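You operate a simulated robot arm through the tools that you are given. There is no shell and no other tool. Be economical: measure what you need, move in short steps, check, and stop when the job is done.

You are at the controls of a simulated two-armed robot. One attempt, no reset.

## Task
Bring the blue crate to the blue table mat, unload it and take it back.
Fine: both hands on the crate; sample Y15 on the white tile, the other on the black tile. Set down upright: what you pick out.

It is judged by the outcome, as a careful person would: the job done as asked, and still so three seconds after it is handed in. It fails if anything else is knocked over, pushed out of place, dropped, spilled or broken.

## Robot
Two 7-joint arms with two-finger parallel grippers on one trunk, on a base that drives. Base frame: it is fixed to the floor where the robot stands at the start and does not move with it; the origin is under the middle of the robot, x ahead of it, y to its left, z up; the surface under the hand at the start is at about z = 104. Readings come in cm, degrees, newtons and seconds.
The left shoulder is at the start at [5, 18.7, 116], the right one opposite. With the tool pointing down near the work surface each hand reaches from about 10 to 66 cm from the robot's upright axis, wherever it stands, measured 20 degrees to its own side. Places, roughly: black tile [-120, -110, 90]; blue bay [50, 0, 100]; blue table mat [-100, -100, 90]; white tile [-120, -90, 90]. Payload 3.43 kg a hand.
The TCP of each hand is the grasp point between the finger pads, 3 cm short of the fingertips. In the tool frame z runs along the fingers and y along their closing line. Largest opening 9.4 cm; finger width 2.8, thickness 1; the body of the gripper, 5 by 9.6 cm, starts 5.5 cm behind the TCP.
Orientation is told as [roll, pitch, yaw] about the base's x, y, z axes, in that order, counted from this pose: with the fingers straight down and closing along the base's y, the tool's x points along the base's -x, its y along +y and its z along -z.

## Interface
- The arms move only by the tool play_rows. It takes "left_series", "right_series" or both (then of equal length, played together; a hand with none holds still); each is a list of rows, each a list of 7 numbers: the shift along the tool's x, y, z in cm, then the turn, a rotation vector about the tool's x, y, z in degrees, then the finger opening in cm, from 0 to 9.4. In form: [[tx, ty, tz, rx, ry, rz, grip], ...]. A call has 1 to 20 rows; each row shifts and turns the commanded pose from where the row before left it, along the tool's axes as they then stand. Each row takes 0.2 s and may step no farther than 5 cm and 8.6 degrees from the row before; otherwise, or with a gripper value out of range, the whole call is refused. A pose out of reach is approached as far as the arm can. The call stops where the force on the tool passes 40 N (or 10 N more than at its start, if that is more) or the arm is blocked; 0.2 s more then pass. The fingers move at their own pace (about 15.3 cm/s each) and stop on an object; they squeeze with about 30 N. The grip force told is the motor's: it shows also when the fingers shut on nothing. Time passes only in rows, and 0.2 s behind the last, so rows that do not move let the fingers close. It gives the time, the measured TCP pose, the force on the tool (base axes), the opening and the grip force at its end, in the units of the frame above (readings bear some noise), with the torque about the TCP (base axes, N m) and any sound that the robot's microphone picked up.
- Cameras (640 x 400 px; columns grow to the right, rows downward): "scene" is now at [15.15, -0.54, 136.07]; the picture's right is [-0.09, -1.00, 0.00], its down [-0.27, 0.02, -0.96] and it looks along [0.96, -0.09, -0.27] (base axes); focal length 214 px, centre (320, 200). "left" rides on the left gripper at [7.6, -1.4, -10.2] in its tool frame; the picture's right is [0.18, 0.98, 0.00], its down [-0.75, 0.14, -0.64] and it looks along [-0.63, 0.12, 0.77] (tool axes); focal length 243 px, centre (320, 200). "right" rides on the right gripper at [7.6, 1.4, -10.2] in its tool frame; the picture's right is [-0.18, 0.98, 0.00], its down [-0.75, -0.14, -0.64] and it looks along [-0.63, -0.12, 0.77] (tool axes); focal length 243 px, centre (320, 200). There is no depth. A picture from a camera that has moved, and an enlarged one, comes with that camera's place and axes in the base frame and with its lens. The place of the scene camera against the robot may be out by one fixed shift of up to 1.2 cm in any direction.
- camera(camera): a new picture of that camera. No time passes.
- lift_body(by): slides the trunk up (or, below 0, down) by that many cm; the arms and the scene camera ride with it, the base frame stays. It gives what a move gives, with no picture.
- roll_base(legs): drives the robot by 1 to 6 legs, each [ahead, left, turn to the left] in cm, cm and degrees, along the robot's own axes; the way and the turn of a leg run together, so that a leg with both is an arc; at most 150 cm and 180 degrees a leg. The arms and the cameras ride along, it lands a little off, and it stops where it bumps. It gives what a move gives.
- pan_tilt(pan, tilt): turns the head with the scene camera to pan (to the left, within 80 degrees either way) and tilt (down, from -29 to 69), counted from straight ahead of the robot. It gives what a move gives.
- enlarge(camera, box): a new picture of the part [left, top, right, bottom] of that camera's present view, enlarged. No time passes.
- sign_off(): hands the job in; it is judged then, once.

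Work in short steps. Places have to be worked out from the pictures, the camera data and where the tool is seen: move nearer, look again, correct. Check each grasp and each placing, and mend what went wrong. You have 120 turns and 108 pictures in all, those below and enlarged ones among them. Open the grippers and draw the arms clear of the work before you hand the job in, unless the task says otherwise; then end with one line.

The tools are called after "Call:" as name(argument=value, ...) on one line, values as JSON. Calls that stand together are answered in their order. play_rows: Moves the arms, as the interface text tells. Its arguments: {"type":"object","properties":{"left_series":{"type":"array","items":{"type":"array","items":{"type":"number"}}},"right_series":{"type":"array","items":{"type":"array","items":{"type":"number"}}}},"required":[]} The other tools are called the same way: lift_body (by) slides the trunk up or down; roll_base (legs) drives the base; pan_tilt (pan, tilt) turns the head that bears the scene camera; camera (camera) takes a picture; enlarge (camera, box) takes an enlarged picture of a part of a camera's view; sign_off () hands the job in.

At the start:

```text
clock: 0.0
left_eef_pos: [37.37, 15.2, 130.92]
left_ee_rot: [-0.1, 0.0, -0.1]
left_wrist_force: [0.9, -0.5, 0.5]
left_torque: [0.01, -0.02, -0.01]
left_grip_width: 9.4
left_grasp_force: 0.1
right_eef_pos: [36.97, -16.14, 134.02]
right_ee_rot: [0.1, 0.0, 0.0]
right_wrist_force: [-0.4, 0.2, -0.4]
right_torque: [-0.01, 0.01, 0.01]
right_grip_width: 9.38
right_grasp_force: 0.0
trunk travel left (down, up): [-37.5, 5.7]
robot x, y, heading: [0.21, -0.25, -0.1]
head pan, tilt: [-5.2, 15.6]
```

scene: 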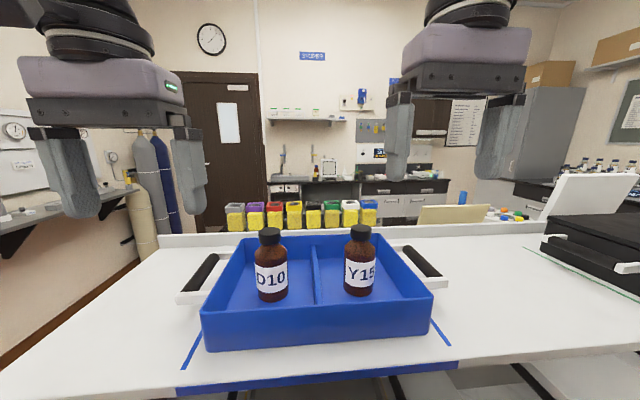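
right: 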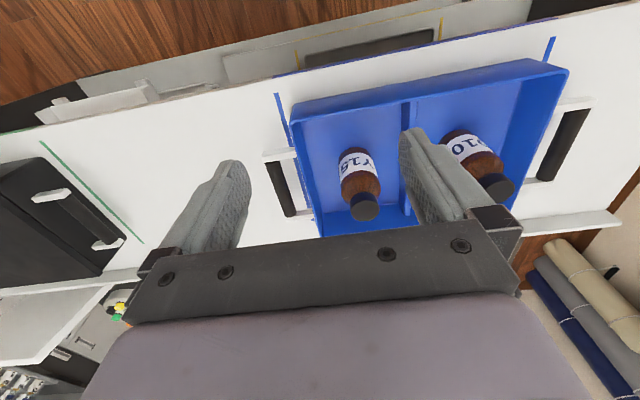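
left: 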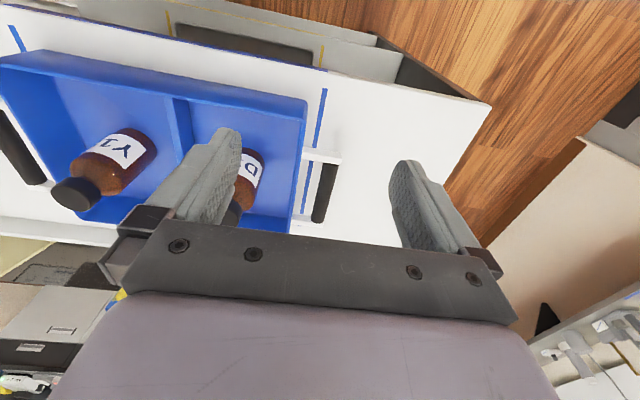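

The handles triangulate to about (52.3, 18.7, 111.7) on the left and (52.6, -25.7, 111.7) on the right, with the bars running along x. I'll move both hands above them, sideways first, then ahead, then down a bit.

Call:
play_rows(left_series=[[0, 1.7, 0, 0, 0, 0, 9.4], [0, 1.7, 0, 0, 0, 0, 9.4], [-5, 0, 0, 0, 0, 0, 9.4], [-5, 0, 0, 0, 0, 0, 9.4], [-5, 0, 0, 0, 0, 0, 9.4], [0, 0, 4, 0, 0, 0, 9.4], [0, 0, 3.5, 0, 0, 0, 9.4], [0, 0, 0, 0, 0, 0, 9.4]], right_series=[[0, -4.8, 0, 0, 0, 0, 9.4], [0, -4.7, 0, 0, 0, 0, 9.4], [-5, 0, 0, 0, 0, 0, 9.4], [-5, 0, 0, 0, 0, 0, 9.4], [-5, 0, 0, 0, 0, 0, 9.4], [0, 0, 5, 0, 0, 0, 9.4], [0, 0, 5, 0, 0, 0, 9.4], [0, 0, 0, 0, 0, 0, 9.4]])

Call:
camera(camera="left")

Call:
camera(camera="right")

Call:
camera(camera="scene")

```text
clock: 1.8
left_eef_pos: [51.04, 18.67, 123.46]
left_ee_rot: [-0.1, -0.1, 0.0]
left_wrist_force: [0.5, 0.1, -0.5]
left_torque: [0.04, 0.0, -0.01]
left_grip_width: 9.42
left_grasp_force: 0.1
left hand out of reach, approached as far as the arm can: row 5
right_eef_pos: [50.54, -25.31, 122.42]
right_ee_rot: [0.0, -0.2, 0.0]
right_wrist_force: [-0.4, -0.7, -0.8]
right_torque: [0.01, 0.02, -0.01]
right_grip_width: 9.4
right_grasp_force: 0.0
right hand out of reach, approached as far as the arm can: row 5
trunk travel left (down, up): [-37.5, 5.7]
robot x, y, heading: [-0.24, -0.3, -0.1]
head pan, tilt: [-5.2, 15.6]
```

```text
104 pictures are left
camera left: at [43.36, 17.27, 133.58], right [-0.18, 0.98, 0.0], down [0.75, 0.14, 0.64], along [0.63, 0.12, -0.77], focal length 243 px, centre (320, 200)
```

left: 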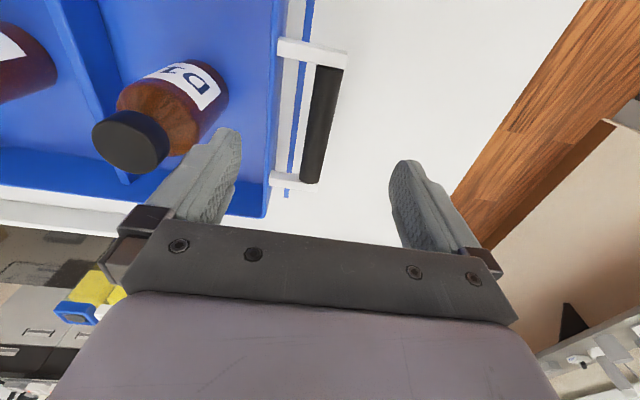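

```text
103 pictures are left
camera right: at [42.86, -23.94, 132.7], right [0.19, 0.98, 0.0], down [0.75, -0.14, 0.64], along [0.63, -0.12, -0.77], focal length 243 px, centre (320, 200)
```

right: 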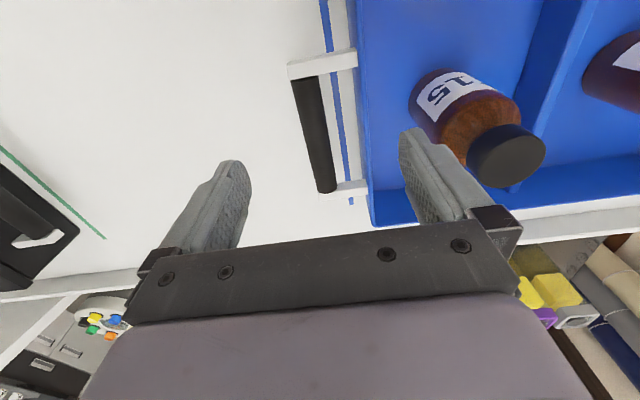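

```text
102 pictures are left
camera scene: at [15.08, -0.51, 136.09], right [-0.09, -1.0, 0.0], down [-0.27, 0.02, -0.96], along [0.96, -0.09, -0.27], focal length 214 px, centre (320, 200)
```

scene: 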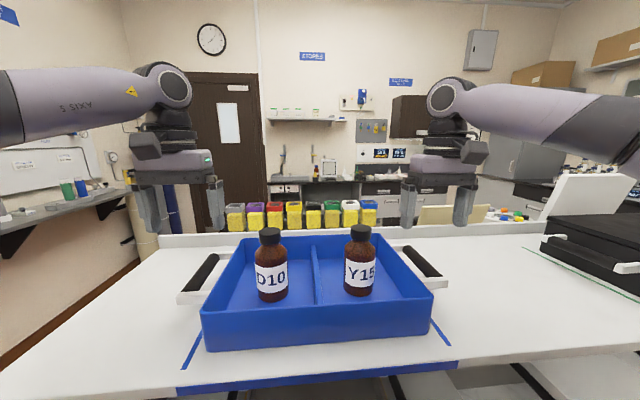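

The bars sit at about x 47.6–58.9, with left y≈19.1 and right y≈-26.1, roughly 4.5 cm off the crate walls. I'll narrow the fingers to 5.4 cm and come down to just above the bars, then look again.

Call:
play_rows(left_series=[[0, 0.4, 0, 0, 0, 0, 5.4], [-0.5, 0, 2.5, 0, 0, 0, 5.4], [-0.5, 0, 3.5, 0, 0, 0, 5.4], [0, 0, 0, 0, 0, 0, 5.4]], right_series=[[0, -0.8, 0, 0, 0, 0, 5.4], [-0.5, 0, 2.5, 0, 0, 0, 5.4], [-0.5, 0, 3, 0, 0, 0, 5.4], [0, 0, 0, 0, 0, 0, 5.4]])

Call:
camera(camera="left")

Call:
camera(camera="right")

```text
clock: 2.8
left_eef_pos: [52.09, 18.97, 117.37]
left_ee_rot: [-0.1, -0.1, -0.1]
left_wrist_force: [-0.4, 0.8, 0.9]
left_torque: [-0.02, 0.04, -0.02]
left_grip_width: 5.37
left_grasp_force: 0.0
right_eef_pos: [51.67, -26.18, 117.02]
right_ee_rot: [0.0, -0.1, -0.1]
right_wrist_force: [0.1, -0.4, 0.2]
right_torque: [0.01, 0.01, 0.01]
right_grip_width: 5.38
right_grasp_force: 0.0
trunk travel left (down, up): [-37.5, 5.7]
robot x, y, heading: [-0.22, 0.02, 0.1]
head pan, tilt: [-5.2, 15.6]
```

```text
101 pictures are left
camera left: at [44.46, 17.48, 127.59], right [-0.18, 0.98, 0.0], down [0.75, 0.14, 0.64], along [0.63, 0.12, -0.77], focal length 243 px, centre (320, 200)
```

left: 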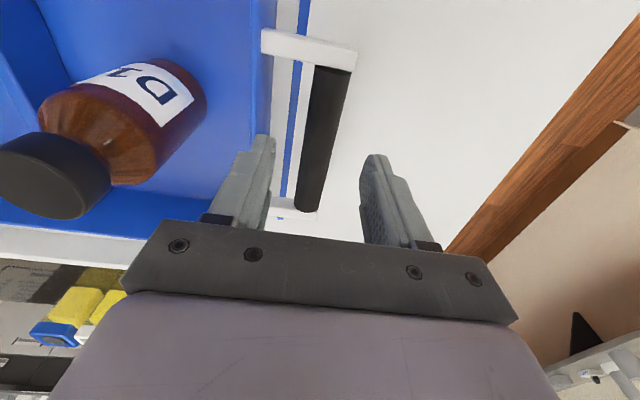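

```text
100 pictures are left
camera right: at [43.97, -24.83, 127.25], right [0.19, 0.98, 0.0], down [0.75, -0.14, 0.64], along [0.63, -0.12, -0.77], focal length 243 px, centre (320, 200)
```

right: 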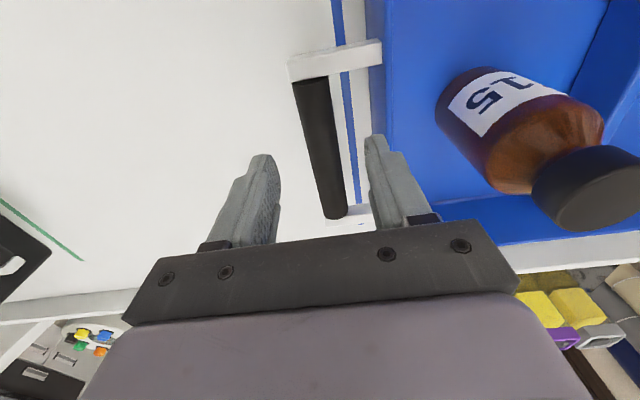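

Both hands line up with the bars in y. I'll move about 1 cm forward, descend to bar height and close together.

Call:
play_rows(left_series=[[-0.5, 0, 2, 0, 0, 0, 5.4], [-0.5, 0, 2, 0, 0, 0, 5.4], [0, 0, 1.7, 0, 0, 0, 5.4], [0, 0, 0, 0, 0, 0, 5.4], [0, 0, 0, 0, 0, 0, 0], [0, 0, 0, 0, 0, 0, 0], [0, 0, 0, 0, 0, 0, 0]], right_series=[[-0.7, 0, 2, 0, 0, 0, 5.4], [-0.7, 0, 2, 0, 0, 0, 5.4], [0, 0, 1.4, 0, 0, 0, 5.4], [0, 0, 0, 0, 0, 0, 5.4], [0, 0, 0, 0, 0, 0, 0], [0, 0, 0, 0, 0, 0, 0], [0, 0, 0, 0, 0, 0, 0]])

Call:
camera(camera="left")

Call:
camera(camera="right")

```text
clock: 4.4
left_eef_pos: [53.21, 18.97, 111.78]
left_ee_rot: [-0.1, 0.0, 0.2]
left_wrist_force: [-1.0, 3.0, -0.2]
left_torque: [0.03, -0.15, -0.09]
left_grip_width: 2.47
left_grasp_force: 29.9
right_eef_pos: [52.9, -26.23, 111.57]
right_ee_rot: [0.1, 0.0, -0.1]
right_wrist_force: [-0.1, -1.8, 1.1]
right_torque: [-0.01, -0.16, 0.1]
right_grip_width: 2.45
right_grasp_force: 30.3
trunk travel left (down, up): [-37.5, 5.7]
robot x, y, heading: [-0.07, -0.09, 0.1]
head pan, tilt: [-5.2, 15.6]
```

```text
99 pictures are left
camera left: at [45.51, 17.56, 121.97], right [-0.19, 0.98, 0.0], down [0.75, 0.14, 0.64], along [0.63, 0.12, -0.77], focal length 243 px, centre (320, 200)
```

left: 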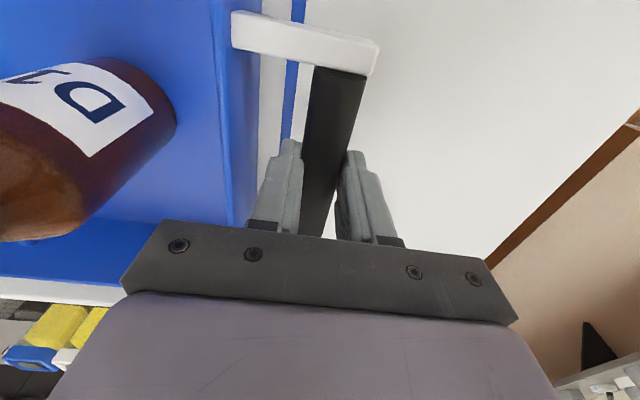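

```text
98 pictures are left
camera right: at [45.3, -24.88, 121.8], right [0.19, 0.98, 0.0], down [0.75, -0.14, 0.64], along [0.63, -0.12, -0.77], focal length 243 px, centre (320, 200)
```

right: 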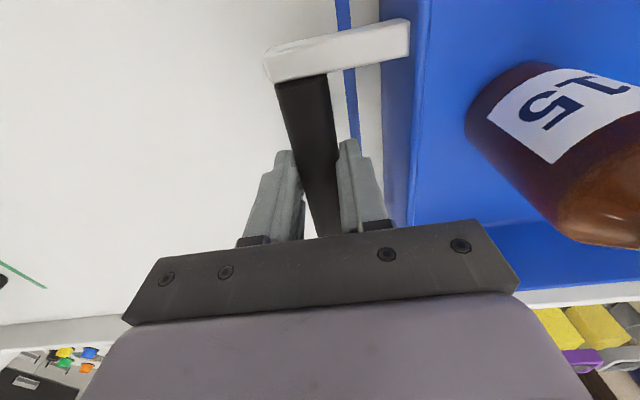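

Both bars are gripped (2.46 cm, 30 N). I'll raise the crate with the trunk so the hands stay fixed to each other.

Call:
lift_body(by=2)

Call:
lift_body(by=3.4)

Call:
camera(camera="scene")

```text
clock: 5.1
left_eef_pos: [53.36, 18.99, 113.59]
left_ee_rot: [0.0, 0.2, 0.0]
left_wrist_force: [0.1, 2.7, -7.1]
left_torque: [0.17, 0.21, -0.09]
left_grip_width: 2.45
left_grasp_force: 29.7
right_eef_pos: [53.17, -26.38, 113.51]
right_ee_rot: [-0.1, 0.2, -0.1]
right_wrist_force: [0.0, -2.4, -7.1]
right_torque: [-0.03, -0.07, 0.1]
right_grip_width: 2.46
right_grasp_force: 29.6
trunk travel left (down, up): [-39.5, 3.7]
robot x, y, heading: [-0.04, 0.26, -0.0]
head pan, tilt: [-5.2, 15.6]
```

```text
clock: 5.8
left_eef_pos: [53.35, 19.02, 117.02]
left_ee_rot: [0.0, 0.2, 0.1]
left_wrist_force: [0.3, 3.8, -7.1]
left_torque: [0.06, 0.03, -0.15]
left_grip_width: 2.46
left_grasp_force: 30.1
right_eef_pos: [53.11, -26.35, 116.89]
right_ee_rot: [0.0, 0.1, -0.1]
right_wrist_force: [0.2, -4.3, -7.6]
right_torque: [-0.09, 0.14, 0.13]
right_grip_width: 2.48
right_grasp_force: 29.7
trunk travel left (down, up): [-42.9, 0.3]
robot x, y, heading: [0.02, 0.28, 0.1]
head pan, tilt: [-5.2, 15.6]
```

```text
97 pictures are left
camera scene: at [15.33, -0.55, 141.45], right [-0.09, -1.0, 0.0], down [-0.27, 0.02, -0.96], along [0.96, -0.09, -0.27], focal length 214 px, centre (320, 200)
```

scene: 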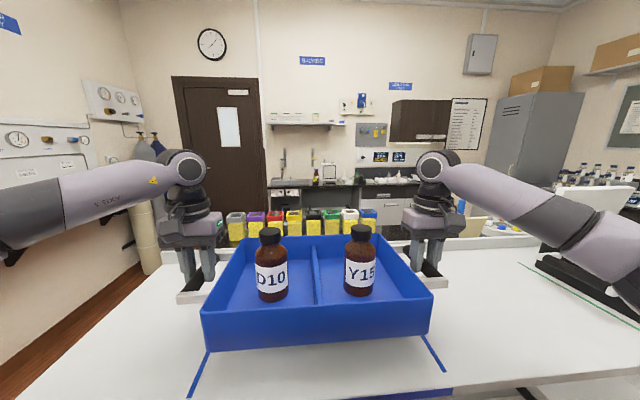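

The crate is clear of the table by 5 cm and level. Before backing away I'll look to both sides.

Call:
pan_tilt(pan=-80, tilt=20)

Call:
camera(camera="scene")

Call:
pan_tilt(pan=80, tilt=20)

Call:
camera(camera="scene")

```text
clock: 7.3
left_eef_pos: [53.3, 18.93, 117.21]
left_ee_rot: [-0.1, 0.2, 0.1]
left_wrist_force: [0.1, 5.2, -7.5]
left_torque: [0.05, 0.01, -0.05]
left_grip_width: 2.47
left_grasp_force: 29.8
right_eef_pos: [53.07, -26.27, 116.89]
right_ee_rot: [0.1, 0.2, -0.1]
right_wrist_force: [0.0, -5.4, -7.0]
right_torque: [-0.1, 0.1, 0.08]
right_grip_width: 2.46
right_grasp_force: 30.2
trunk travel left (down, up): [-42.9, 0.3]
robot x, y, heading: [-0.4, -0.19, -0.0]
head pan, tilt: [-80.0, 20.0]
```

```text
96 pictures are left
camera scene: at [7.61, -8.87, 140.73], right [-0.98, -0.17, 0.0], down [-0.06, 0.34, -0.94], along [0.16, -0.93, -0.34], focal length 214 px, centre (320, 200)
```

scene: 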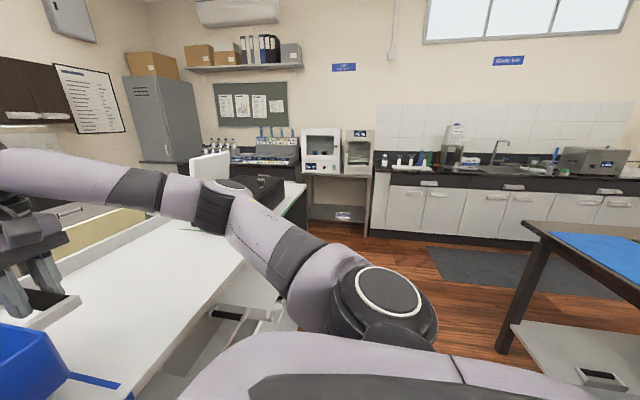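

```text
clock: 9.8
left_eef_pos: [53.45, 18.9, 117.05]
left_ee_rot: [-0.1, 0.1, 0.0]
left_wrist_force: [-0.7, 7.3, -6.5]
left_torque: [0.17, 0.12, -0.08]
left_grip_width: 2.47
left_grasp_force: 30.1
right_eef_pos: [53.11, -26.21, 116.81]
right_ee_rot: [-0.1, 0.1, -0.1]
right_wrist_force: [-0.3, -7.7, -6.9]
right_torque: [-0.08, 0.08, 0.1]
right_grip_width: 2.44
right_grasp_force: 29.5
trunk travel left (down, up): [-42.9, 0.3]
robot x, y, heading: [-0.31, -0.05, 0.5]
head pan, tilt: [80.0, 20.0]
```

```text
95 pictures are left
camera scene: at [7.61, 9.47, 140.74], right [0.98, -0.17, 0.0], down [-0.06, -0.34, -0.94], along [0.16, 0.93, -0.34], focal length 214 px, centre (320, 200)
```

scene: 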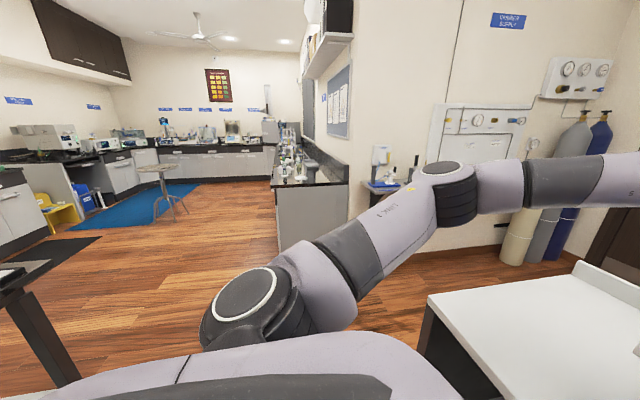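

The mat table's near edge is at about x=-78, beside and behind the robot, so I'll approach it facing -x. First I'll back off 30 cm and turn left 90°, then look.

Call:
roll_base(legs=[[-30, 0, 0], [0, 0, 90]])

Call:
camera(camera="scene")

Call:
camera(camera="left")

```text
clock: 15.7
left_eef_pos: [-49.41, 53.42, 117.08]
left_ee_rot: [-0.1, 0.1, 90.0]
left_wrist_force: [-10.1, 0.0, -6.6]
left_torque: [-0.07, 0.21, -0.09]
left_grip_width: 2.48
left_grasp_force: 29.6
right_eef_pos: [-4.22, 53.24, 116.84]
right_ee_rot: [0.0, 0.1, 90.0]
right_wrist_force: [9.6, -0.6, -6.2]
right_torque: [-0.08, -0.18, 0.12]
right_grip_width: 2.48
right_grasp_force: 29.7
trunk travel left (down, up): [-42.9, 0.3]
robot x, y, heading: [-30.98, 0.03, 90.0]
head pan, tilt: [80.0, 20.0]
```

```text
94 pictures are left
camera scene: at [-39.6, 7.96, 140.73], right [0.17, 0.99, 0.0], down [0.34, -0.06, -0.94], along [-0.93, 0.16, -0.34], focal length 214 px, centre (320, 200)
```

scene: 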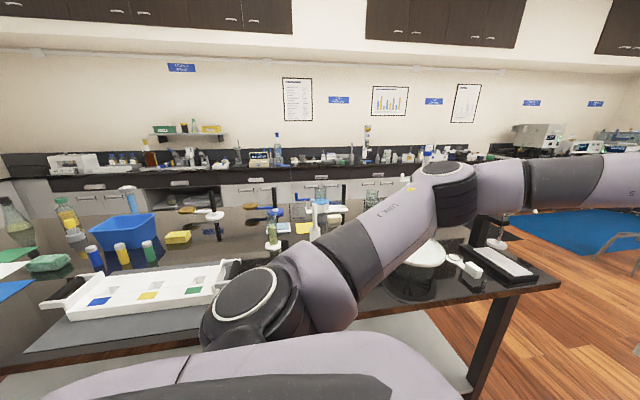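

```text
93 pictures are left
camera left: at [-48.08, 45.81, 127.31], right [-0.98, -0.19, 0.0], down [-0.14, 0.75, 0.64], along [-0.12, 0.63, -0.77], focal length 243 px, centre (320, 200)
```

left: 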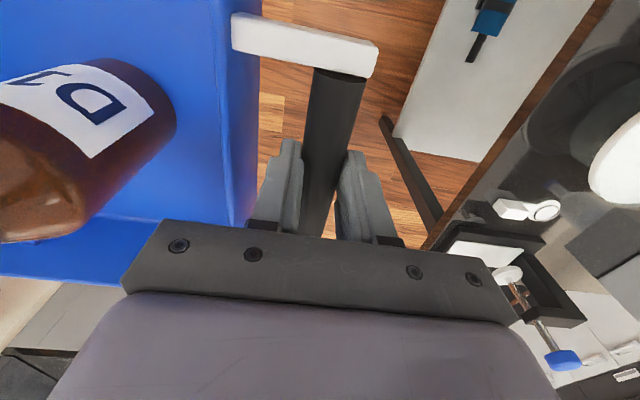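

The long table is cluttered ahead at x<-78, so I'll keep away from it while turning. I'll strafe right to x≈0, back up to y≈-100, turn to face -x, then look.

Call:
roll_base(legs=[[0, -32, 0], [-102, 0, 0], [0, 0, 90]])

Call:
pan_tilt(pan=0, tilt=25)

Call:
camera(camera="scene")

```text
clock: 27.7
left_eef_pos: [-49.94, -120.42, 117.14]
left_ee_rot: [-0.1, 0.2, -179.0]
left_wrist_force: [-0.8, -1.4, -7.0]
left_torque: [-0.03, -0.06, -0.03]
left_grip_width: 2.45
left_grasp_force: 29.8
right_eef_pos: [-50.44, -75.21, 116.72]
right_ee_rot: [0.0, 0.1, -179.1]
right_wrist_force: [0.2, 2.5, -6.3]
right_torque: [0.03, -0.12, 0.14]
right_grip_width: 2.47
right_grasp_force: 30.1
trunk travel left (down, up): [-42.9, 0.3]
robot x, y, heading: [3.03, -100.38, -178.9]
head pan, tilt: [80.0, 20.0]
```

```text
clock: 29.2
left_eef_pos: [-49.86, -120.32, 117.04]
left_ee_rot: [-0.1, 0.1, -179.1]
left_wrist_force: [-0.2, -0.6, -7.6]
left_torque: [-0.05, -0.05, -0.06]
left_grip_width: 2.4
left_grasp_force: 30.2
right_eef_pos: [-50.51, -75.1, 116.84]
right_ee_rot: [0.0, 0.1, -179.0]
right_wrist_force: [-0.1, -0.3, -6.1]
right_torque: [0.01, -0.07, 0.13]
right_grip_width: 2.44
right_grasp_force: 29.6
trunk travel left (down, up): [-42.9, 0.3]
robot x, y, heading: [2.99, -100.39, -179.2]
head pan, tilt: [0.0, 25.0]
```

```text
92 pictures are left
camera scene: at [-12.05, -100.43, 139.92], right [-0.02, 1.0, 0.0], down [0.42, 0.01, -0.91], along [-0.91, -0.02, -0.42], focal length 214 px, centre (320, 200)
```

scene: 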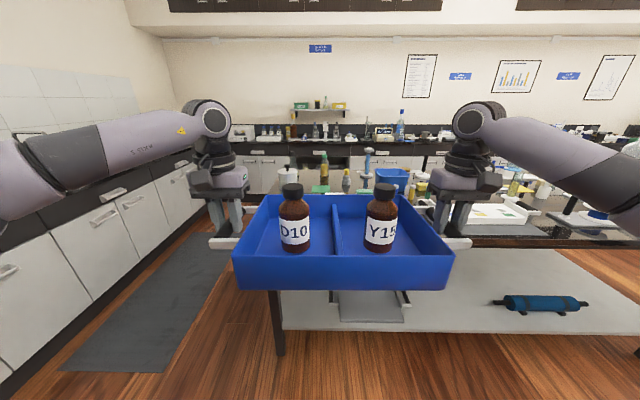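

The crate hides the mat from the head camera, so I'll check with the wrist cameras.

Call:
camera(camera="left")

Call:
camera(camera="right")

Call:
enlarge(camera="scene", box=[230, 130, 550, 270])

```text
91 pictures are left
camera left: at [-42.38, -118.72, 127.3], right [0.2, -0.98, 0.0], down [-0.75, -0.16, 0.64], along [-0.63, -0.13, -0.77], focal length 243 px, centre (320, 200)
```

left: 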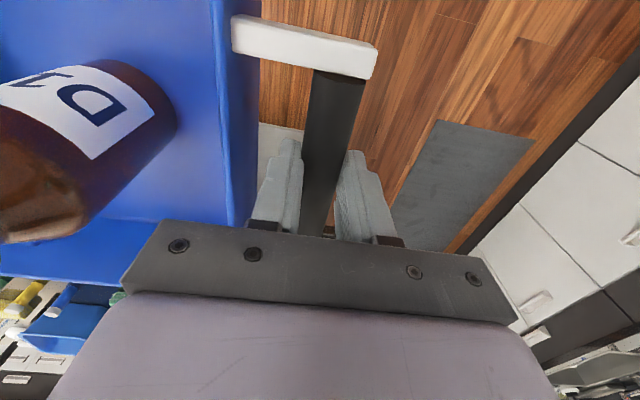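

```text
90 pictures are left
camera right: at [-42.8, -76.47, 127.1], right [-0.17, -0.99, 0.0], down [-0.76, 0.13, 0.64], along [-0.63, 0.11, -0.77], focal length 243 px, centre (320, 200)
```

right: 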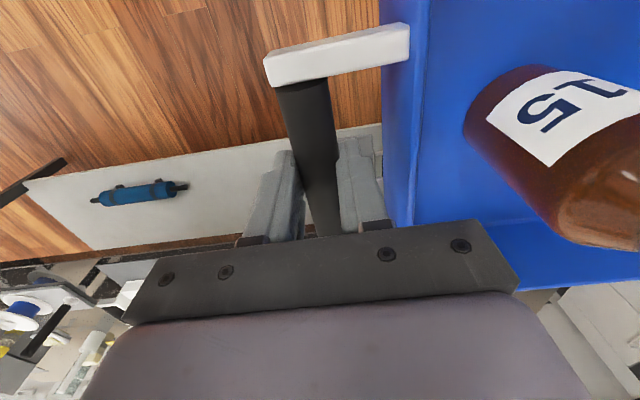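

```text
2.00 times, centred on (390, 200) of scene
camera zoom: at [-12.05, -100.43, 139.92], right [-0.02, 1.0, 0.0], down [0.42, 0.01, -0.91], along [-0.91, -0.02, -0.42], focal length 429 px, centre (180, 200)
```

zoom: 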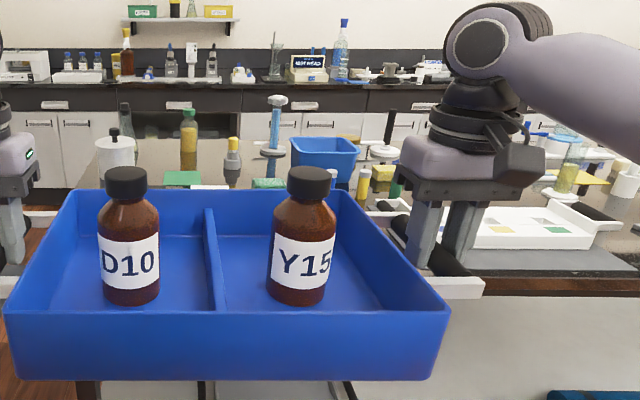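

I need a clear look at the mat. I'll turn the body 60° right so the crate swings aside, and pan the head back to the left.

Call:
roll_base(legs=[[0, 0, -65]])

Call:
pan_tilt(pan=65, tilt=25)

Call:
camera(camera="scene")

```text
clock: 32.5
left_eef_pos: [-36.5, -60.04, 117.05]
left_ee_rot: [0.0, 0.0, 114.9]
left_wrist_force: [0.9, -0.4, -7.5]
left_torque: [-0.09, -0.03, -0.05]
left_grip_width: 2.45
left_grasp_force: 30.1
right_eef_pos: [4.67, -41.28, 116.89]
right_ee_rot: [0.0, 0.1, 114.7]
right_wrist_force: [0.9, -0.6, -7.1]
right_torque: [-0.07, -0.06, 0.12]
right_grip_width: 2.46
right_grasp_force: 30.4
trunk travel left (down, up): [-42.9, 0.3]
robot x, y, heading: [2.9, -100.41, 115.1]
head pan, tilt: [0.0, 25.0]
```

```text
clock: 33.9
left_eef_pos: [-36.43, -60.05, 116.99]
left_ee_rot: [0.0, 0.1, 114.8]
left_wrist_force: [-0.1, -0.1, -6.4]
left_torque: [-0.04, 0.03, -0.04]
left_grip_width: 2.44
left_grasp_force: 30.2
right_eef_pos: [4.72, -41.32, 116.83]
right_ee_rot: [0.0, 0.1, 114.8]
right_wrist_force: [0.1, 0.0, -6.4]
right_torque: [-0.07, -0.06, 0.09]
right_grip_width: 2.46
right_grasp_force: 30.3
trunk travel left (down, up): [-42.9, 0.3]
robot x, y, heading: [3.13, -100.64, 115.0]
head pan, tilt: [65.0, 25.0]
```

```text
88 pictures are left
camera scene: at [-8.57, -94.72, 139.92], right [0.0, 1.0, 0.0], down [0.42, 0.0, -0.91], along [-0.91, 0.0, -0.42], focal length 214 px, centre (320, 200)
```

scene: 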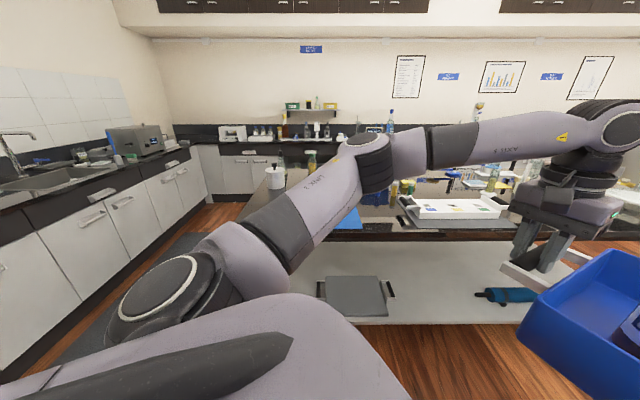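

The left arm blocks the view. Facing +y from further along y, the mat should fall in the clear left part of the picture.

Call:
roll_base(legs=[[0, 0, -25], [50, 0, 0]])

Call:
pan_tilt(pan=80, tilt=25)

Call:
camera(camera="scene")

Call:
enlarge(camera="scene", box=[0, 130, 320, 330])

```text
clock: 38.1
left_eef_pos: [-16.31, 2.21, 117.07]
left_ee_rot: [0.0, 0.1, 90.4]
left_wrist_force: [0.0, 0.5, -7.2]
left_torque: [-0.08, 0.02, -0.03]
left_grip_width: 2.47
left_grasp_force: 29.6
right_eef_pos: [28.98, 2.32, 116.82]
right_ee_rot: [0.0, 0.1, 90.3]
right_wrist_force: [-0.2, -0.3, -6.8]
right_torque: [-0.11, 0.01, 0.1]
right_grip_width: 2.47
right_grasp_force: 30.3
trunk travel left (down, up): [-42.9, 0.3]
robot x, y, heading: [3.09, -51.01, 90.0]
head pan, tilt: [65.0, 25.0]
```

```text
clock: 38.9
left_eef_pos: [-16.53, 2.2, 117.04]
left_ee_rot: [0.1, 0.1, 90.4]
left_wrist_force: [-0.4, -0.1, -6.7]
left_torque: [0.0, 0.06, -0.04]
left_grip_width: 2.47
left_grasp_force: 30.4
right_eef_pos: [28.79, 2.28, 116.75]
right_ee_rot: [-0.1, 0.2, 90.3]
right_wrist_force: [0.2, 0.6, -6.0]
right_torque: [-0.15, -0.07, 0.08]
right_grip_width: 2.46
right_grasp_force: 30.0
trunk travel left (down, up): [-42.9, 0.3]
robot x, y, heading: [3.13, -50.95, 90.4]
head pan, tilt: [80.0, 25.0]
```

```text
87 pictures are left
camera scene: at [-6.16, -43.11, 139.93], right [0.17, 0.99, 0.0], down [0.42, -0.07, -0.91], along [-0.89, 0.15, -0.42], focal length 214 px, centre (320, 200)
```

scene: 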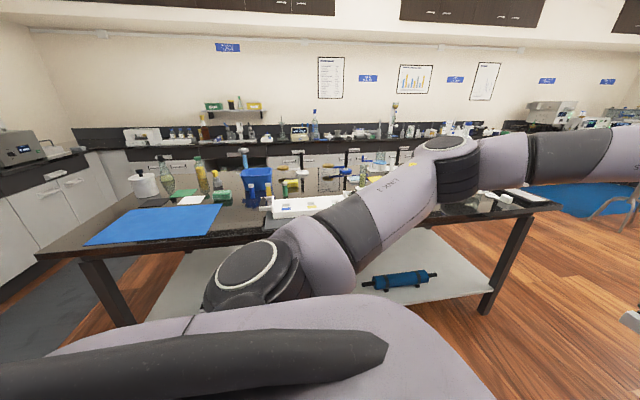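

```text
2.00 times, centred on (160, 230) of scene
camera zoom: at [-6.16, -43.11, 139.93], right [0.17, 0.99, 0.0], down [0.42, -0.07, -0.91], along [-0.89, 0.15, -0.42], focal length 429 px, centre (640, 140)
```

zoom: 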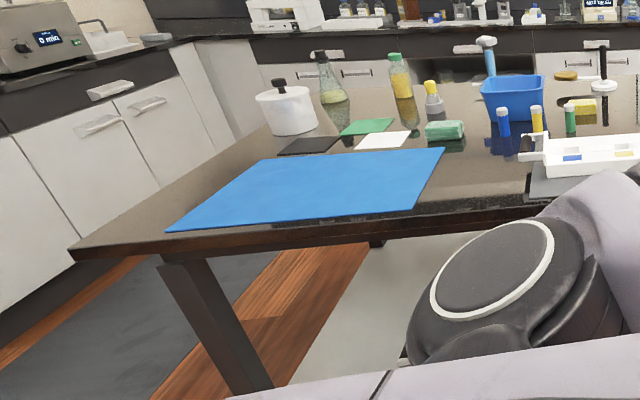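

The mat spans about x -86.5…-116.5, y -76.5…-121 (centre ≈(-101.5, -98.7)) and is clear. The white tile is near (-123, -95) and the black one near (-123, -113). I'll return to y≈-101 and face the table.

Call:
roll_base(legs=[[-50.5, 0, 0], [0, 0, 89.6], [30, 0, 0]])

Call:
pan_tilt(pan=0, tilt=35)

Call:
camera(camera="scene")

Call:
camera(camera="right")

Call:
camera(camera="left")

```text
clock: 47.3
left_eef_pos: [-79.72, -121.92, 116.99]
left_ee_rot: [0.0, 0.1, -179.6]
left_wrist_force: [-0.7, 0.9, -7.1]
left_torque: [-0.04, -0.09, -0.02]
left_grip_width: 2.47
left_grasp_force: 29.8
right_eef_pos: [-79.72, -76.75, 116.68]
right_ee_rot: [0.1, 0.2, -179.7]
right_wrist_force: [0.1, -0.5, -6.7]
right_torque: [0.01, -0.09, 0.12]
right_grip_width: 2.46
right_grasp_force: 30.2
trunk travel left (down, up): [-42.9, 0.3]
robot x, y, heading: [-26.21, -102.44, -179.6]
head pan, tilt: [80.0, 25.0]
```

```text
clock: 48.8
left_eef_pos: [-79.64, -121.85, 117.08]
left_ee_rot: [-0.1, 0.0, -179.6]
left_wrist_force: [0.1, -0.4, -7.7]
left_torque: [-0.06, -0.04, -0.05]
left_grip_width: 2.48
left_grasp_force: 29.8
right_eef_pos: [-79.57, -76.6, 116.89]
right_ee_rot: [0.0, 0.1, -179.7]
right_wrist_force: [0.6, -1.0, -7.0]
right_torque: [-0.01, -0.1, 0.15]
right_grip_width: 2.47
right_grasp_force: 30.6
trunk travel left (down, up): [-42.9, 0.3]
robot x, y, heading: [-26.35, -102.65, -179.5]
head pan, tilt: [0.0, 35.0]
```

```text
85 pictures are left
camera scene: at [-41.14, -102.38, 138.34], right [-0.01, 1.0, 0.0], down [0.57, 0.0, -0.82], along [-0.82, -0.01, -0.57], focal length 214 px, centre (320, 200)
```

scene: 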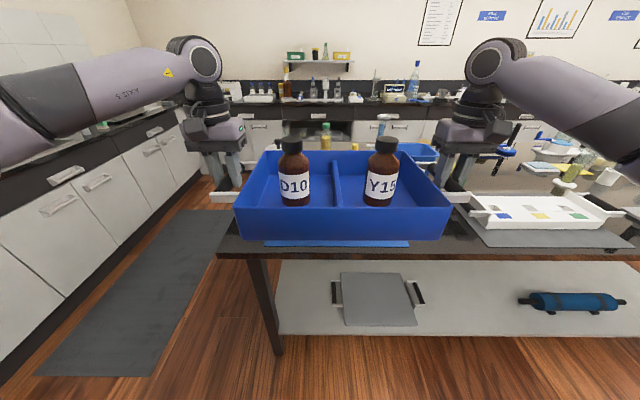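

```text
84 pictures are left
camera right: at [-72.04, -78.1, 127.09], right [-0.18, -0.98, 0.0], down [-0.76, 0.14, 0.64], along [-0.63, 0.12, -0.77], focal length 243 px, centre (320, 200)
```

right: 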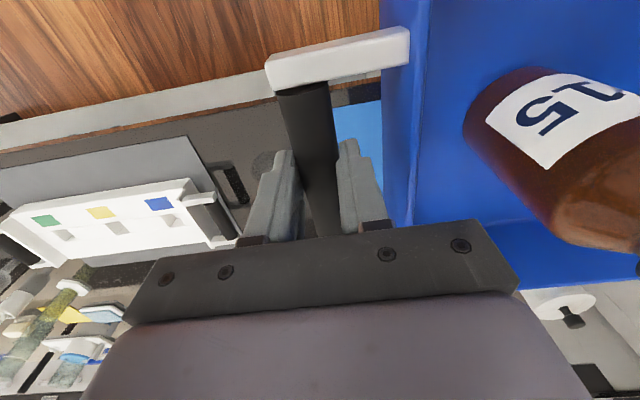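

```text
83 pictures are left
camera left: at [-72.07, -120.35, 127.28], right [0.19, -0.98, 0.0], down [-0.75, -0.15, 0.64], along [-0.63, -0.12, -0.77], focal length 243 px, centre (320, 200)
```

left: 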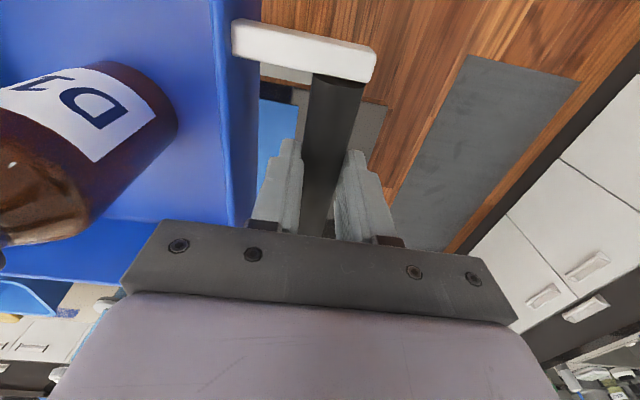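

The mat edges are confirmed: near edge x≈-87.2, y -120…-75.5. I'll drive ahead 22 cm and 1 cm right, so the crate centre sits over the mat centre at about (-101.8, -98.2).

Call:
roll_base(legs=[[22.1, -1.0, 0]])

Call:
camera(camera="scene")

Call:
camera(camera="right")

Call:
camera(camera="left")

```text
clock: 50.5
left_eef_pos: [-101.2, -121.44, 117.0]
left_ee_rot: [0.1, 0.3, -179.1]
left_wrist_force: [-0.4, 0.4, -6.5]
left_torque: [0.0, -0.11, -0.03]
left_grip_width: 2.49
left_grasp_force: 30.3
right_eef_pos: [-101.52, -76.23, 116.79]
right_ee_rot: [-0.1, 0.2, -179.3]
right_wrist_force: [0.6, -0.6, -7.3]
right_torque: [0.0, -0.06, 0.1]
right_grip_width: 2.46
right_grasp_force: 30.3
trunk travel left (down, up): [-42.9, 0.3]
robot x, y, heading: [-48.42, -101.91, -178.8]
head pan, tilt: [0.0, 35.0]
```

```text
82 pictures are left
camera scene: at [-62.92, -101.69, 138.33], right [-0.01, 1.0, 0.0], down [0.58, 0.01, -0.82], along [-0.82, -0.01, -0.58], focal length 214 px, centre (320, 200)
```

scene: 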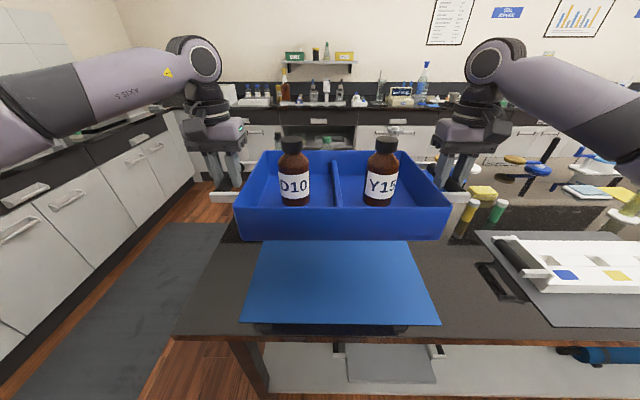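

```text
81 pictures are left
camera right: at [-93.98, -77.63, 127.06], right [-0.17, -0.98, 0.0], down [-0.76, 0.13, 0.64], along [-0.63, 0.11, -0.77], focal length 243 px, centre (320, 200)
```

right: 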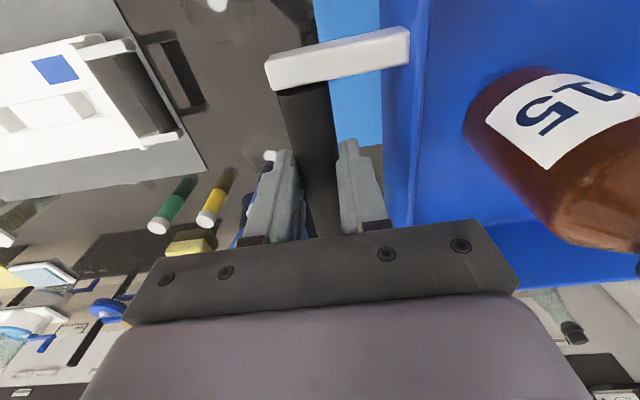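

```text
80 pictures are left
camera left: at [-93.72, -119.88, 127.25], right [0.2, -0.98, 0.0], down [-0.75, -0.15, 0.64], along [-0.63, -0.13, -0.77], focal length 243 px, centre (320, 200)
```

left: 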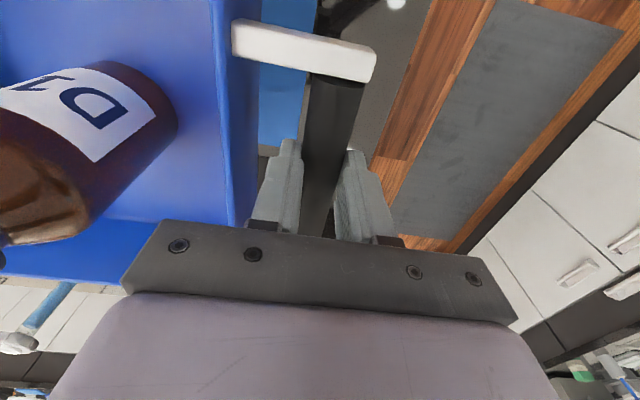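

The crate hangs over the mat. I'll lower most of the way, then check the mat margins before touchdown.

Call:
lift_body(by=-14)

Call:
camera(camera="scene")

Call:
camera(camera="right")

Call:
camera(camera="left")

```text
clock: 52.2
left_eef_pos: [-101.09, -121.37, 102.98]
left_ee_rot: [0.0, 0.1, -179.2]
left_wrist_force: [-0.9, 0.3, -7.1]
left_torque: [-0.06, -0.07, -0.02]
left_grip_width: 2.47
left_grasp_force: 30.1
right_eef_pos: [-101.36, -76.22, 102.84]
right_ee_rot: [0.0, 0.1, -179.4]
right_wrist_force: [0.1, 0.1, -6.8]
right_torque: [0.01, -0.06, 0.12]
right_grip_width: 2.5
right_grasp_force: 30.1
trunk travel left (down, up): [-28.9, 14.3]
robot x, y, heading: [-48.01, -102.13, -179.2]
head pan, tilt: [0.0, 35.0]
```

```text
79 pictures are left
camera scene: at [-62.82, -101.69, 124.35], right [-0.01, 1.0, 0.0], down [0.57, 0.01, -0.82], along [-0.82, -0.01, -0.57], focal length 214 px, centre (320, 200)
```

scene: 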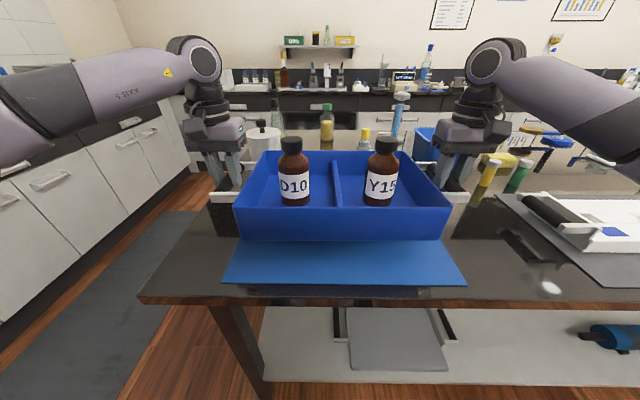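

```text
78 pictures are left
camera right: at [-93.89, -77.63, 113.1], right [-0.17, -0.98, 0.0], down [-0.76, 0.13, 0.64], along [-0.63, 0.11, -0.77], focal length 243 px, centre (320, 200)
```

right: 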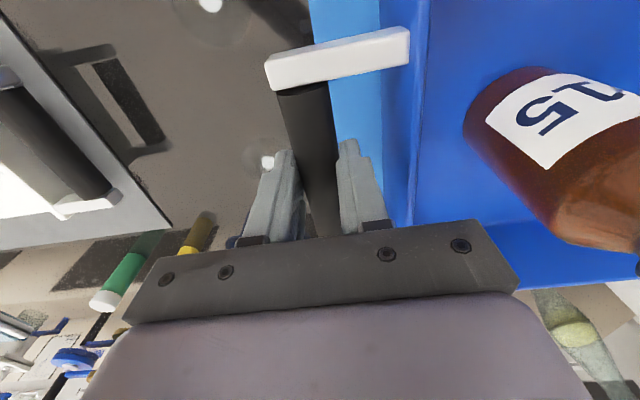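

```text
77 pictures are left
camera left: at [-93.62, -119.88, 113.29], right [0.2, -0.98, 0.0], down [-0.75, -0.15, 0.64], along [-0.63, -0.13, -0.77], focal length 243 px, centre (320, 200)
```

left: 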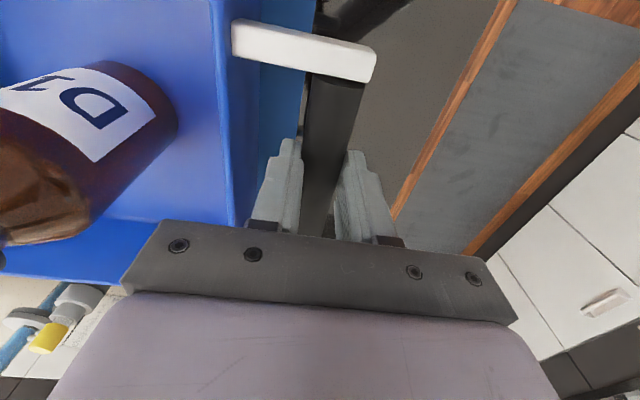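

The three views suggest the mat surface is a bit above z=90, with the near edge at about x=-84.5. That puts the mat centre near (-99.5, -97.5), so I'll back up 1.7 cm, shift 1 cm right, and lower gently.

Call:
roll_base(legs=[[-1.7, -1.0, 0]])

Call:
lift_body(by=-1.5)

Call:
lift_body(by=-1)

Call:
camera(camera="scene")

```text
clock: 53.0
left_eef_pos: [-99.46, -120.45, 103.0]
left_ee_rot: [0.0, 0.2, -179.2]
left_wrist_force: [0.3, 0.5, -7.1]
left_torque: [0.0, -0.1, -0.04]
left_grip_width: 2.45
left_grasp_force: 29.9
right_eef_pos: [-99.65, -75.22, 102.85]
right_ee_rot: [-0.1, 0.1, -179.3]
right_wrist_force: [-0.5, -0.3, -7.3]
right_torque: [-0.03, -0.07, 0.06]
right_grip_width: 2.44
right_grasp_force: 29.8
trunk travel left (down, up): [-28.9, 14.3]
robot x, y, heading: [-46.38, -101.11, -179.2]
head pan, tilt: [0.0, 35.0]
```

```text
clock: 53.6
left_eef_pos: [-99.53, -120.32, 101.58]
left_ee_rot: [0.0, 0.1, -179.2]
left_wrist_force: [0.1, 0.0, -7.9]
left_torque: [-0.06, -0.03, -0.01]
left_grip_width: 2.45
left_grasp_force: 30.3
right_eef_pos: [-99.79, -75.12, 101.27]
right_ee_rot: [0.1, 0.2, -179.3]
right_wrist_force: [0.4, 0.6, -6.9]
right_torque: [0.06, -0.14, 0.08]
right_grip_width: 2.45
right_grasp_force: 29.8
trunk travel left (down, up): [-27.4, 15.8]
robot x, y, heading: [-46.55, -100.61, -179.1]
head pan, tilt: [0.0, 35.0]
```

```text
clock: 54.2
left_eef_pos: [-99.4, -120.38, 100.55]
left_ee_rot: [0.1, 0.1, -179.2]
left_wrist_force: [0.5, 0.7, -6.5]
left_torque: [-0.1, -0.02, -0.05]
left_grip_width: 2.44
left_grasp_force: 30.3
right_eef_pos: [-99.85, -75.26, 100.35]
right_ee_rot: [-0.1, 0.2, -179.3]
right_wrist_force: [1.0, 0.0, -6.4]
right_torque: [0.0, -0.17, 0.14]
right_grip_width: 2.44
right_grasp_force: 29.7
trunk travel left (down, up): [-26.4, 16.8]
robot x, y, heading: [-46.51, -100.56, -179.3]
head pan, tilt: [0.0, 35.0]
```

```text
76 pictures are left
camera scene: at [-61.13, -100.66, 121.84], right [-0.01, 1.0, 0.0], down [0.57, 0.01, -0.82], along [-0.82, -0.01, -0.57], focal length 214 px, centre (320, 200)
```

scene: 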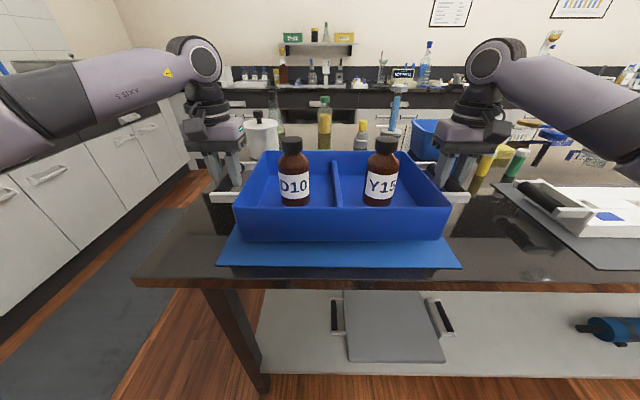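

Still hanging, with weight on both hands at about 7 N. I'll lower in small steps until the load comes off.

Call:
lift_body(by=-1)

Call:
lift_body(by=-0.7)

Call:
lift_body(by=-0.5)

```text
clock: 54.8
left_eef_pos: [-99.4, -120.44, 99.45]
left_ee_rot: [-0.1, 0.1, -179.3]
left_wrist_force: [-0.6, 0.0, -7.2]
left_torque: [-0.03, -0.08, -0.04]
left_grip_width: 2.5
left_grasp_force: 30.3
right_eef_pos: [-99.75, -75.32, 99.28]
right_ee_rot: [0.0, 0.1, -179.3]
right_wrist_force: [0.4, 0.5, -6.9]
right_torque: [0.01, -0.06, 0.13]
right_grip_width: 2.45
right_grasp_force: 29.8
trunk travel left (down, up): [-25.4, 17.8]
robot x, y, heading: [-46.42, -100.64, -179.0]
head pan, tilt: [0.0, 35.0]
```

```text
clock: 55.3
left_eef_pos: [-99.47, -120.37, 98.89]
left_ee_rot: [-0.1, 0.2, -179.1]
left_wrist_force: [-1.1, 1.3, -7.2]
left_torque: [0.04, -0.1, -0.02]
left_grip_width: 2.46
left_grasp_force: 30.5
right_eef_pos: [-99.87, -75.17, 98.57]
right_ee_rot: [0.0, 0.2, -179.3]
right_wrist_force: [0.5, 0.0, -6.3]
right_torque: [0.0, -0.06, 0.09]
right_grip_width: 2.42
right_grasp_force: 30.2
trunk travel left (down, up): [-24.7, 18.5]
robot x, y, heading: [-46.42, -100.79, -179.2]
head pan, tilt: [0.0, 35.0]
```

```text
clock: 55.9
left_eef_pos: [-99.51, -120.48, 98.21]
left_ee_rot: [-0.1, 0.1, -179.1]
left_wrist_force: [-0.5, 1.2, -6.6]
left_torque: [0.03, 0.27, -0.04]
left_grip_width: 2.47
left_grasp_force: 30.0
right_eef_pos: [-99.82, -75.2, 98.18]
right_ee_rot: [0.0, 0.1, -179.4]
right_wrist_force: [-0.3, 0.2, -4.4]
right_torque: [0.06, 0.07, 0.15]
right_grip_width: 2.46
right_grasp_force: 29.9
trunk travel left (down, up): [-24.2, 19.0]
robot x, y, heading: [-46.23, -100.86, -179.2]
head pan, tilt: [0.0, 35.0]
```

The right side is touching now. I'll take one more small step.

Call:
lift_body(by=-0.4)

Call:
camera(camera="scene")

```text
clock: 56.4
left_eef_pos: [-99.46, -120.43, 98.2]
left_ee_rot: [-0.1, -0.1, -179.3]
left_wrist_force: [0.0, -0.5, -0.2]
left_torque: [-0.02, 1.12, -0.02]
left_grip_width: 2.49
left_grasp_force: 30.1
right_eef_pos: [-99.65, -75.32, 97.98]
right_ee_rot: [0.2, -0.1, -179.4]
right_wrist_force: [1.1, 1.6, 3.1]
right_torque: [0.0, 1.14, 0.12]
right_grip_width: 2.48
right_grasp_force: 30.5
trunk travel left (down, up): [-23.8, 19.4]
robot x, y, heading: [-46.55, -101.34, -179.1]
head pan, tilt: [0.0, 35.0]
```

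```text
75 pictures are left
camera scene: at [-60.96, -100.67, 119.29], right [-0.01, 1.0, 0.0], down [0.57, 0.01, -0.82], along [-0.82, -0.01, -0.57], focal length 214 px, centre (320, 200)
```

scene: 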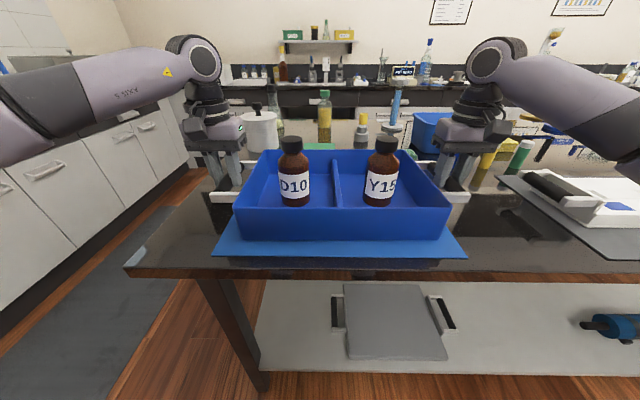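

Both loads are off and the crate rests flat, fully on the mat. I'll open the grippers modestly and rise straight up with the trunk.

Call:
play_rows(left_series=[[0, 0, 0, 0, 0, 0, 5.4], [0, 0, 0, 0, 0, 0, 5.4], [0, 0, 0, 0, 0, 0, 5.4]], right_series=[[0, 0, 0, 0, 0, 0, 5.4], [0, 0, 0, 0, 0, 0, 5.4], [0, 0, 0, 0, 0, 0, 5.4]])

Call:
lift_body(by=14)

Call:
pan_tilt(pan=0, tilt=40)

Call:
camera(camera="scene")

```text
clock: 57.2
left_eef_pos: [-99.34, -120.42, 98.03]
left_ee_rot: [0.0, 0.1, -179.2]
left_wrist_force: [-0.2, -0.7, 0.5]
left_torque: [0.03, 0.03, 0.0]
left_grip_width: 5.4
left_grasp_force: 0.0
right_eef_pos: [-99.68, -75.33, 97.78]
right_ee_rot: [0.0, 0.1, -179.3]
right_wrist_force: [0.4, -0.8, 0.2]
right_torque: [-0.01, 0.02, -0.03]
right_grip_width: 5.39
right_grasp_force: 0.1
trunk travel left (down, up): [-23.8, 19.4]
robot x, y, heading: [-46.57, -100.83, -179.2]
head pan, tilt: [0.0, 35.0]
```

```text
clock: 58.9
left_eef_pos: [-99.38, -120.45, 111.93]
left_ee_rot: [0.0, 0.1, -179.1]
left_wrist_force: [0.7, 0.1, 0.3]
left_torque: [0.02, 0.0, 0.0]
left_grip_width: 5.42
left_grasp_force: 0.0
right_eef_pos: [-99.63, -75.2, 111.73]
right_ee_rot: [0.1, 0.1, -179.3]
right_wrist_force: [-0.8, 0.2, 0.0]
right_torque: [0.01, 0.01, -0.02]
right_grip_width: 5.42
right_grasp_force: 0.0
trunk travel left (down, up): [-37.8, 5.4]
robot x, y, heading: [-46.08, -100.64, -179.1]
head pan, tilt: [0.0, 35.0]
```

```text
clock: 59.5
left_eef_pos: [-99.47, -120.51, 112.05]
left_ee_rot: [0.0, 0.1, -179.2]
left_wrist_force: [0.1, 0.0, 0.2]
left_torque: [0.02, -0.01, -0.03]
left_grip_width: 5.41
left_grasp_force: 0.1
right_eef_pos: [-99.74, -75.23, 111.67]
right_ee_rot: [0.1, 0.1, -179.3]
right_wrist_force: [-0.6, -0.4, 0.0]
right_torque: [-0.02, 0.03, 0.0]
right_grip_width: 5.42
right_grasp_force: 0.0
trunk travel left (down, up): [-37.8, 5.4]
robot x, y, heading: [-46.66, -100.75, -179.2]
head pan, tilt: [0.0, 40.0]
```

```text
74 pictures are left
camera scene: at [-60.73, -100.66, 132.51], right [-0.01, 1.0, 0.0], down [0.64, 0.01, -0.77], along [-0.77, -0.01, -0.64], focal length 214 px, centre (320, 200)
```

scene: 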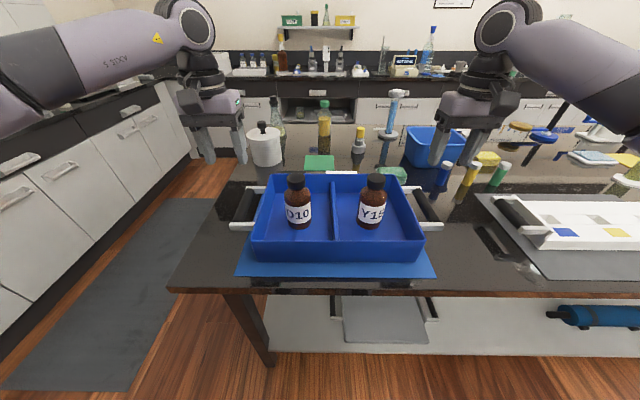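

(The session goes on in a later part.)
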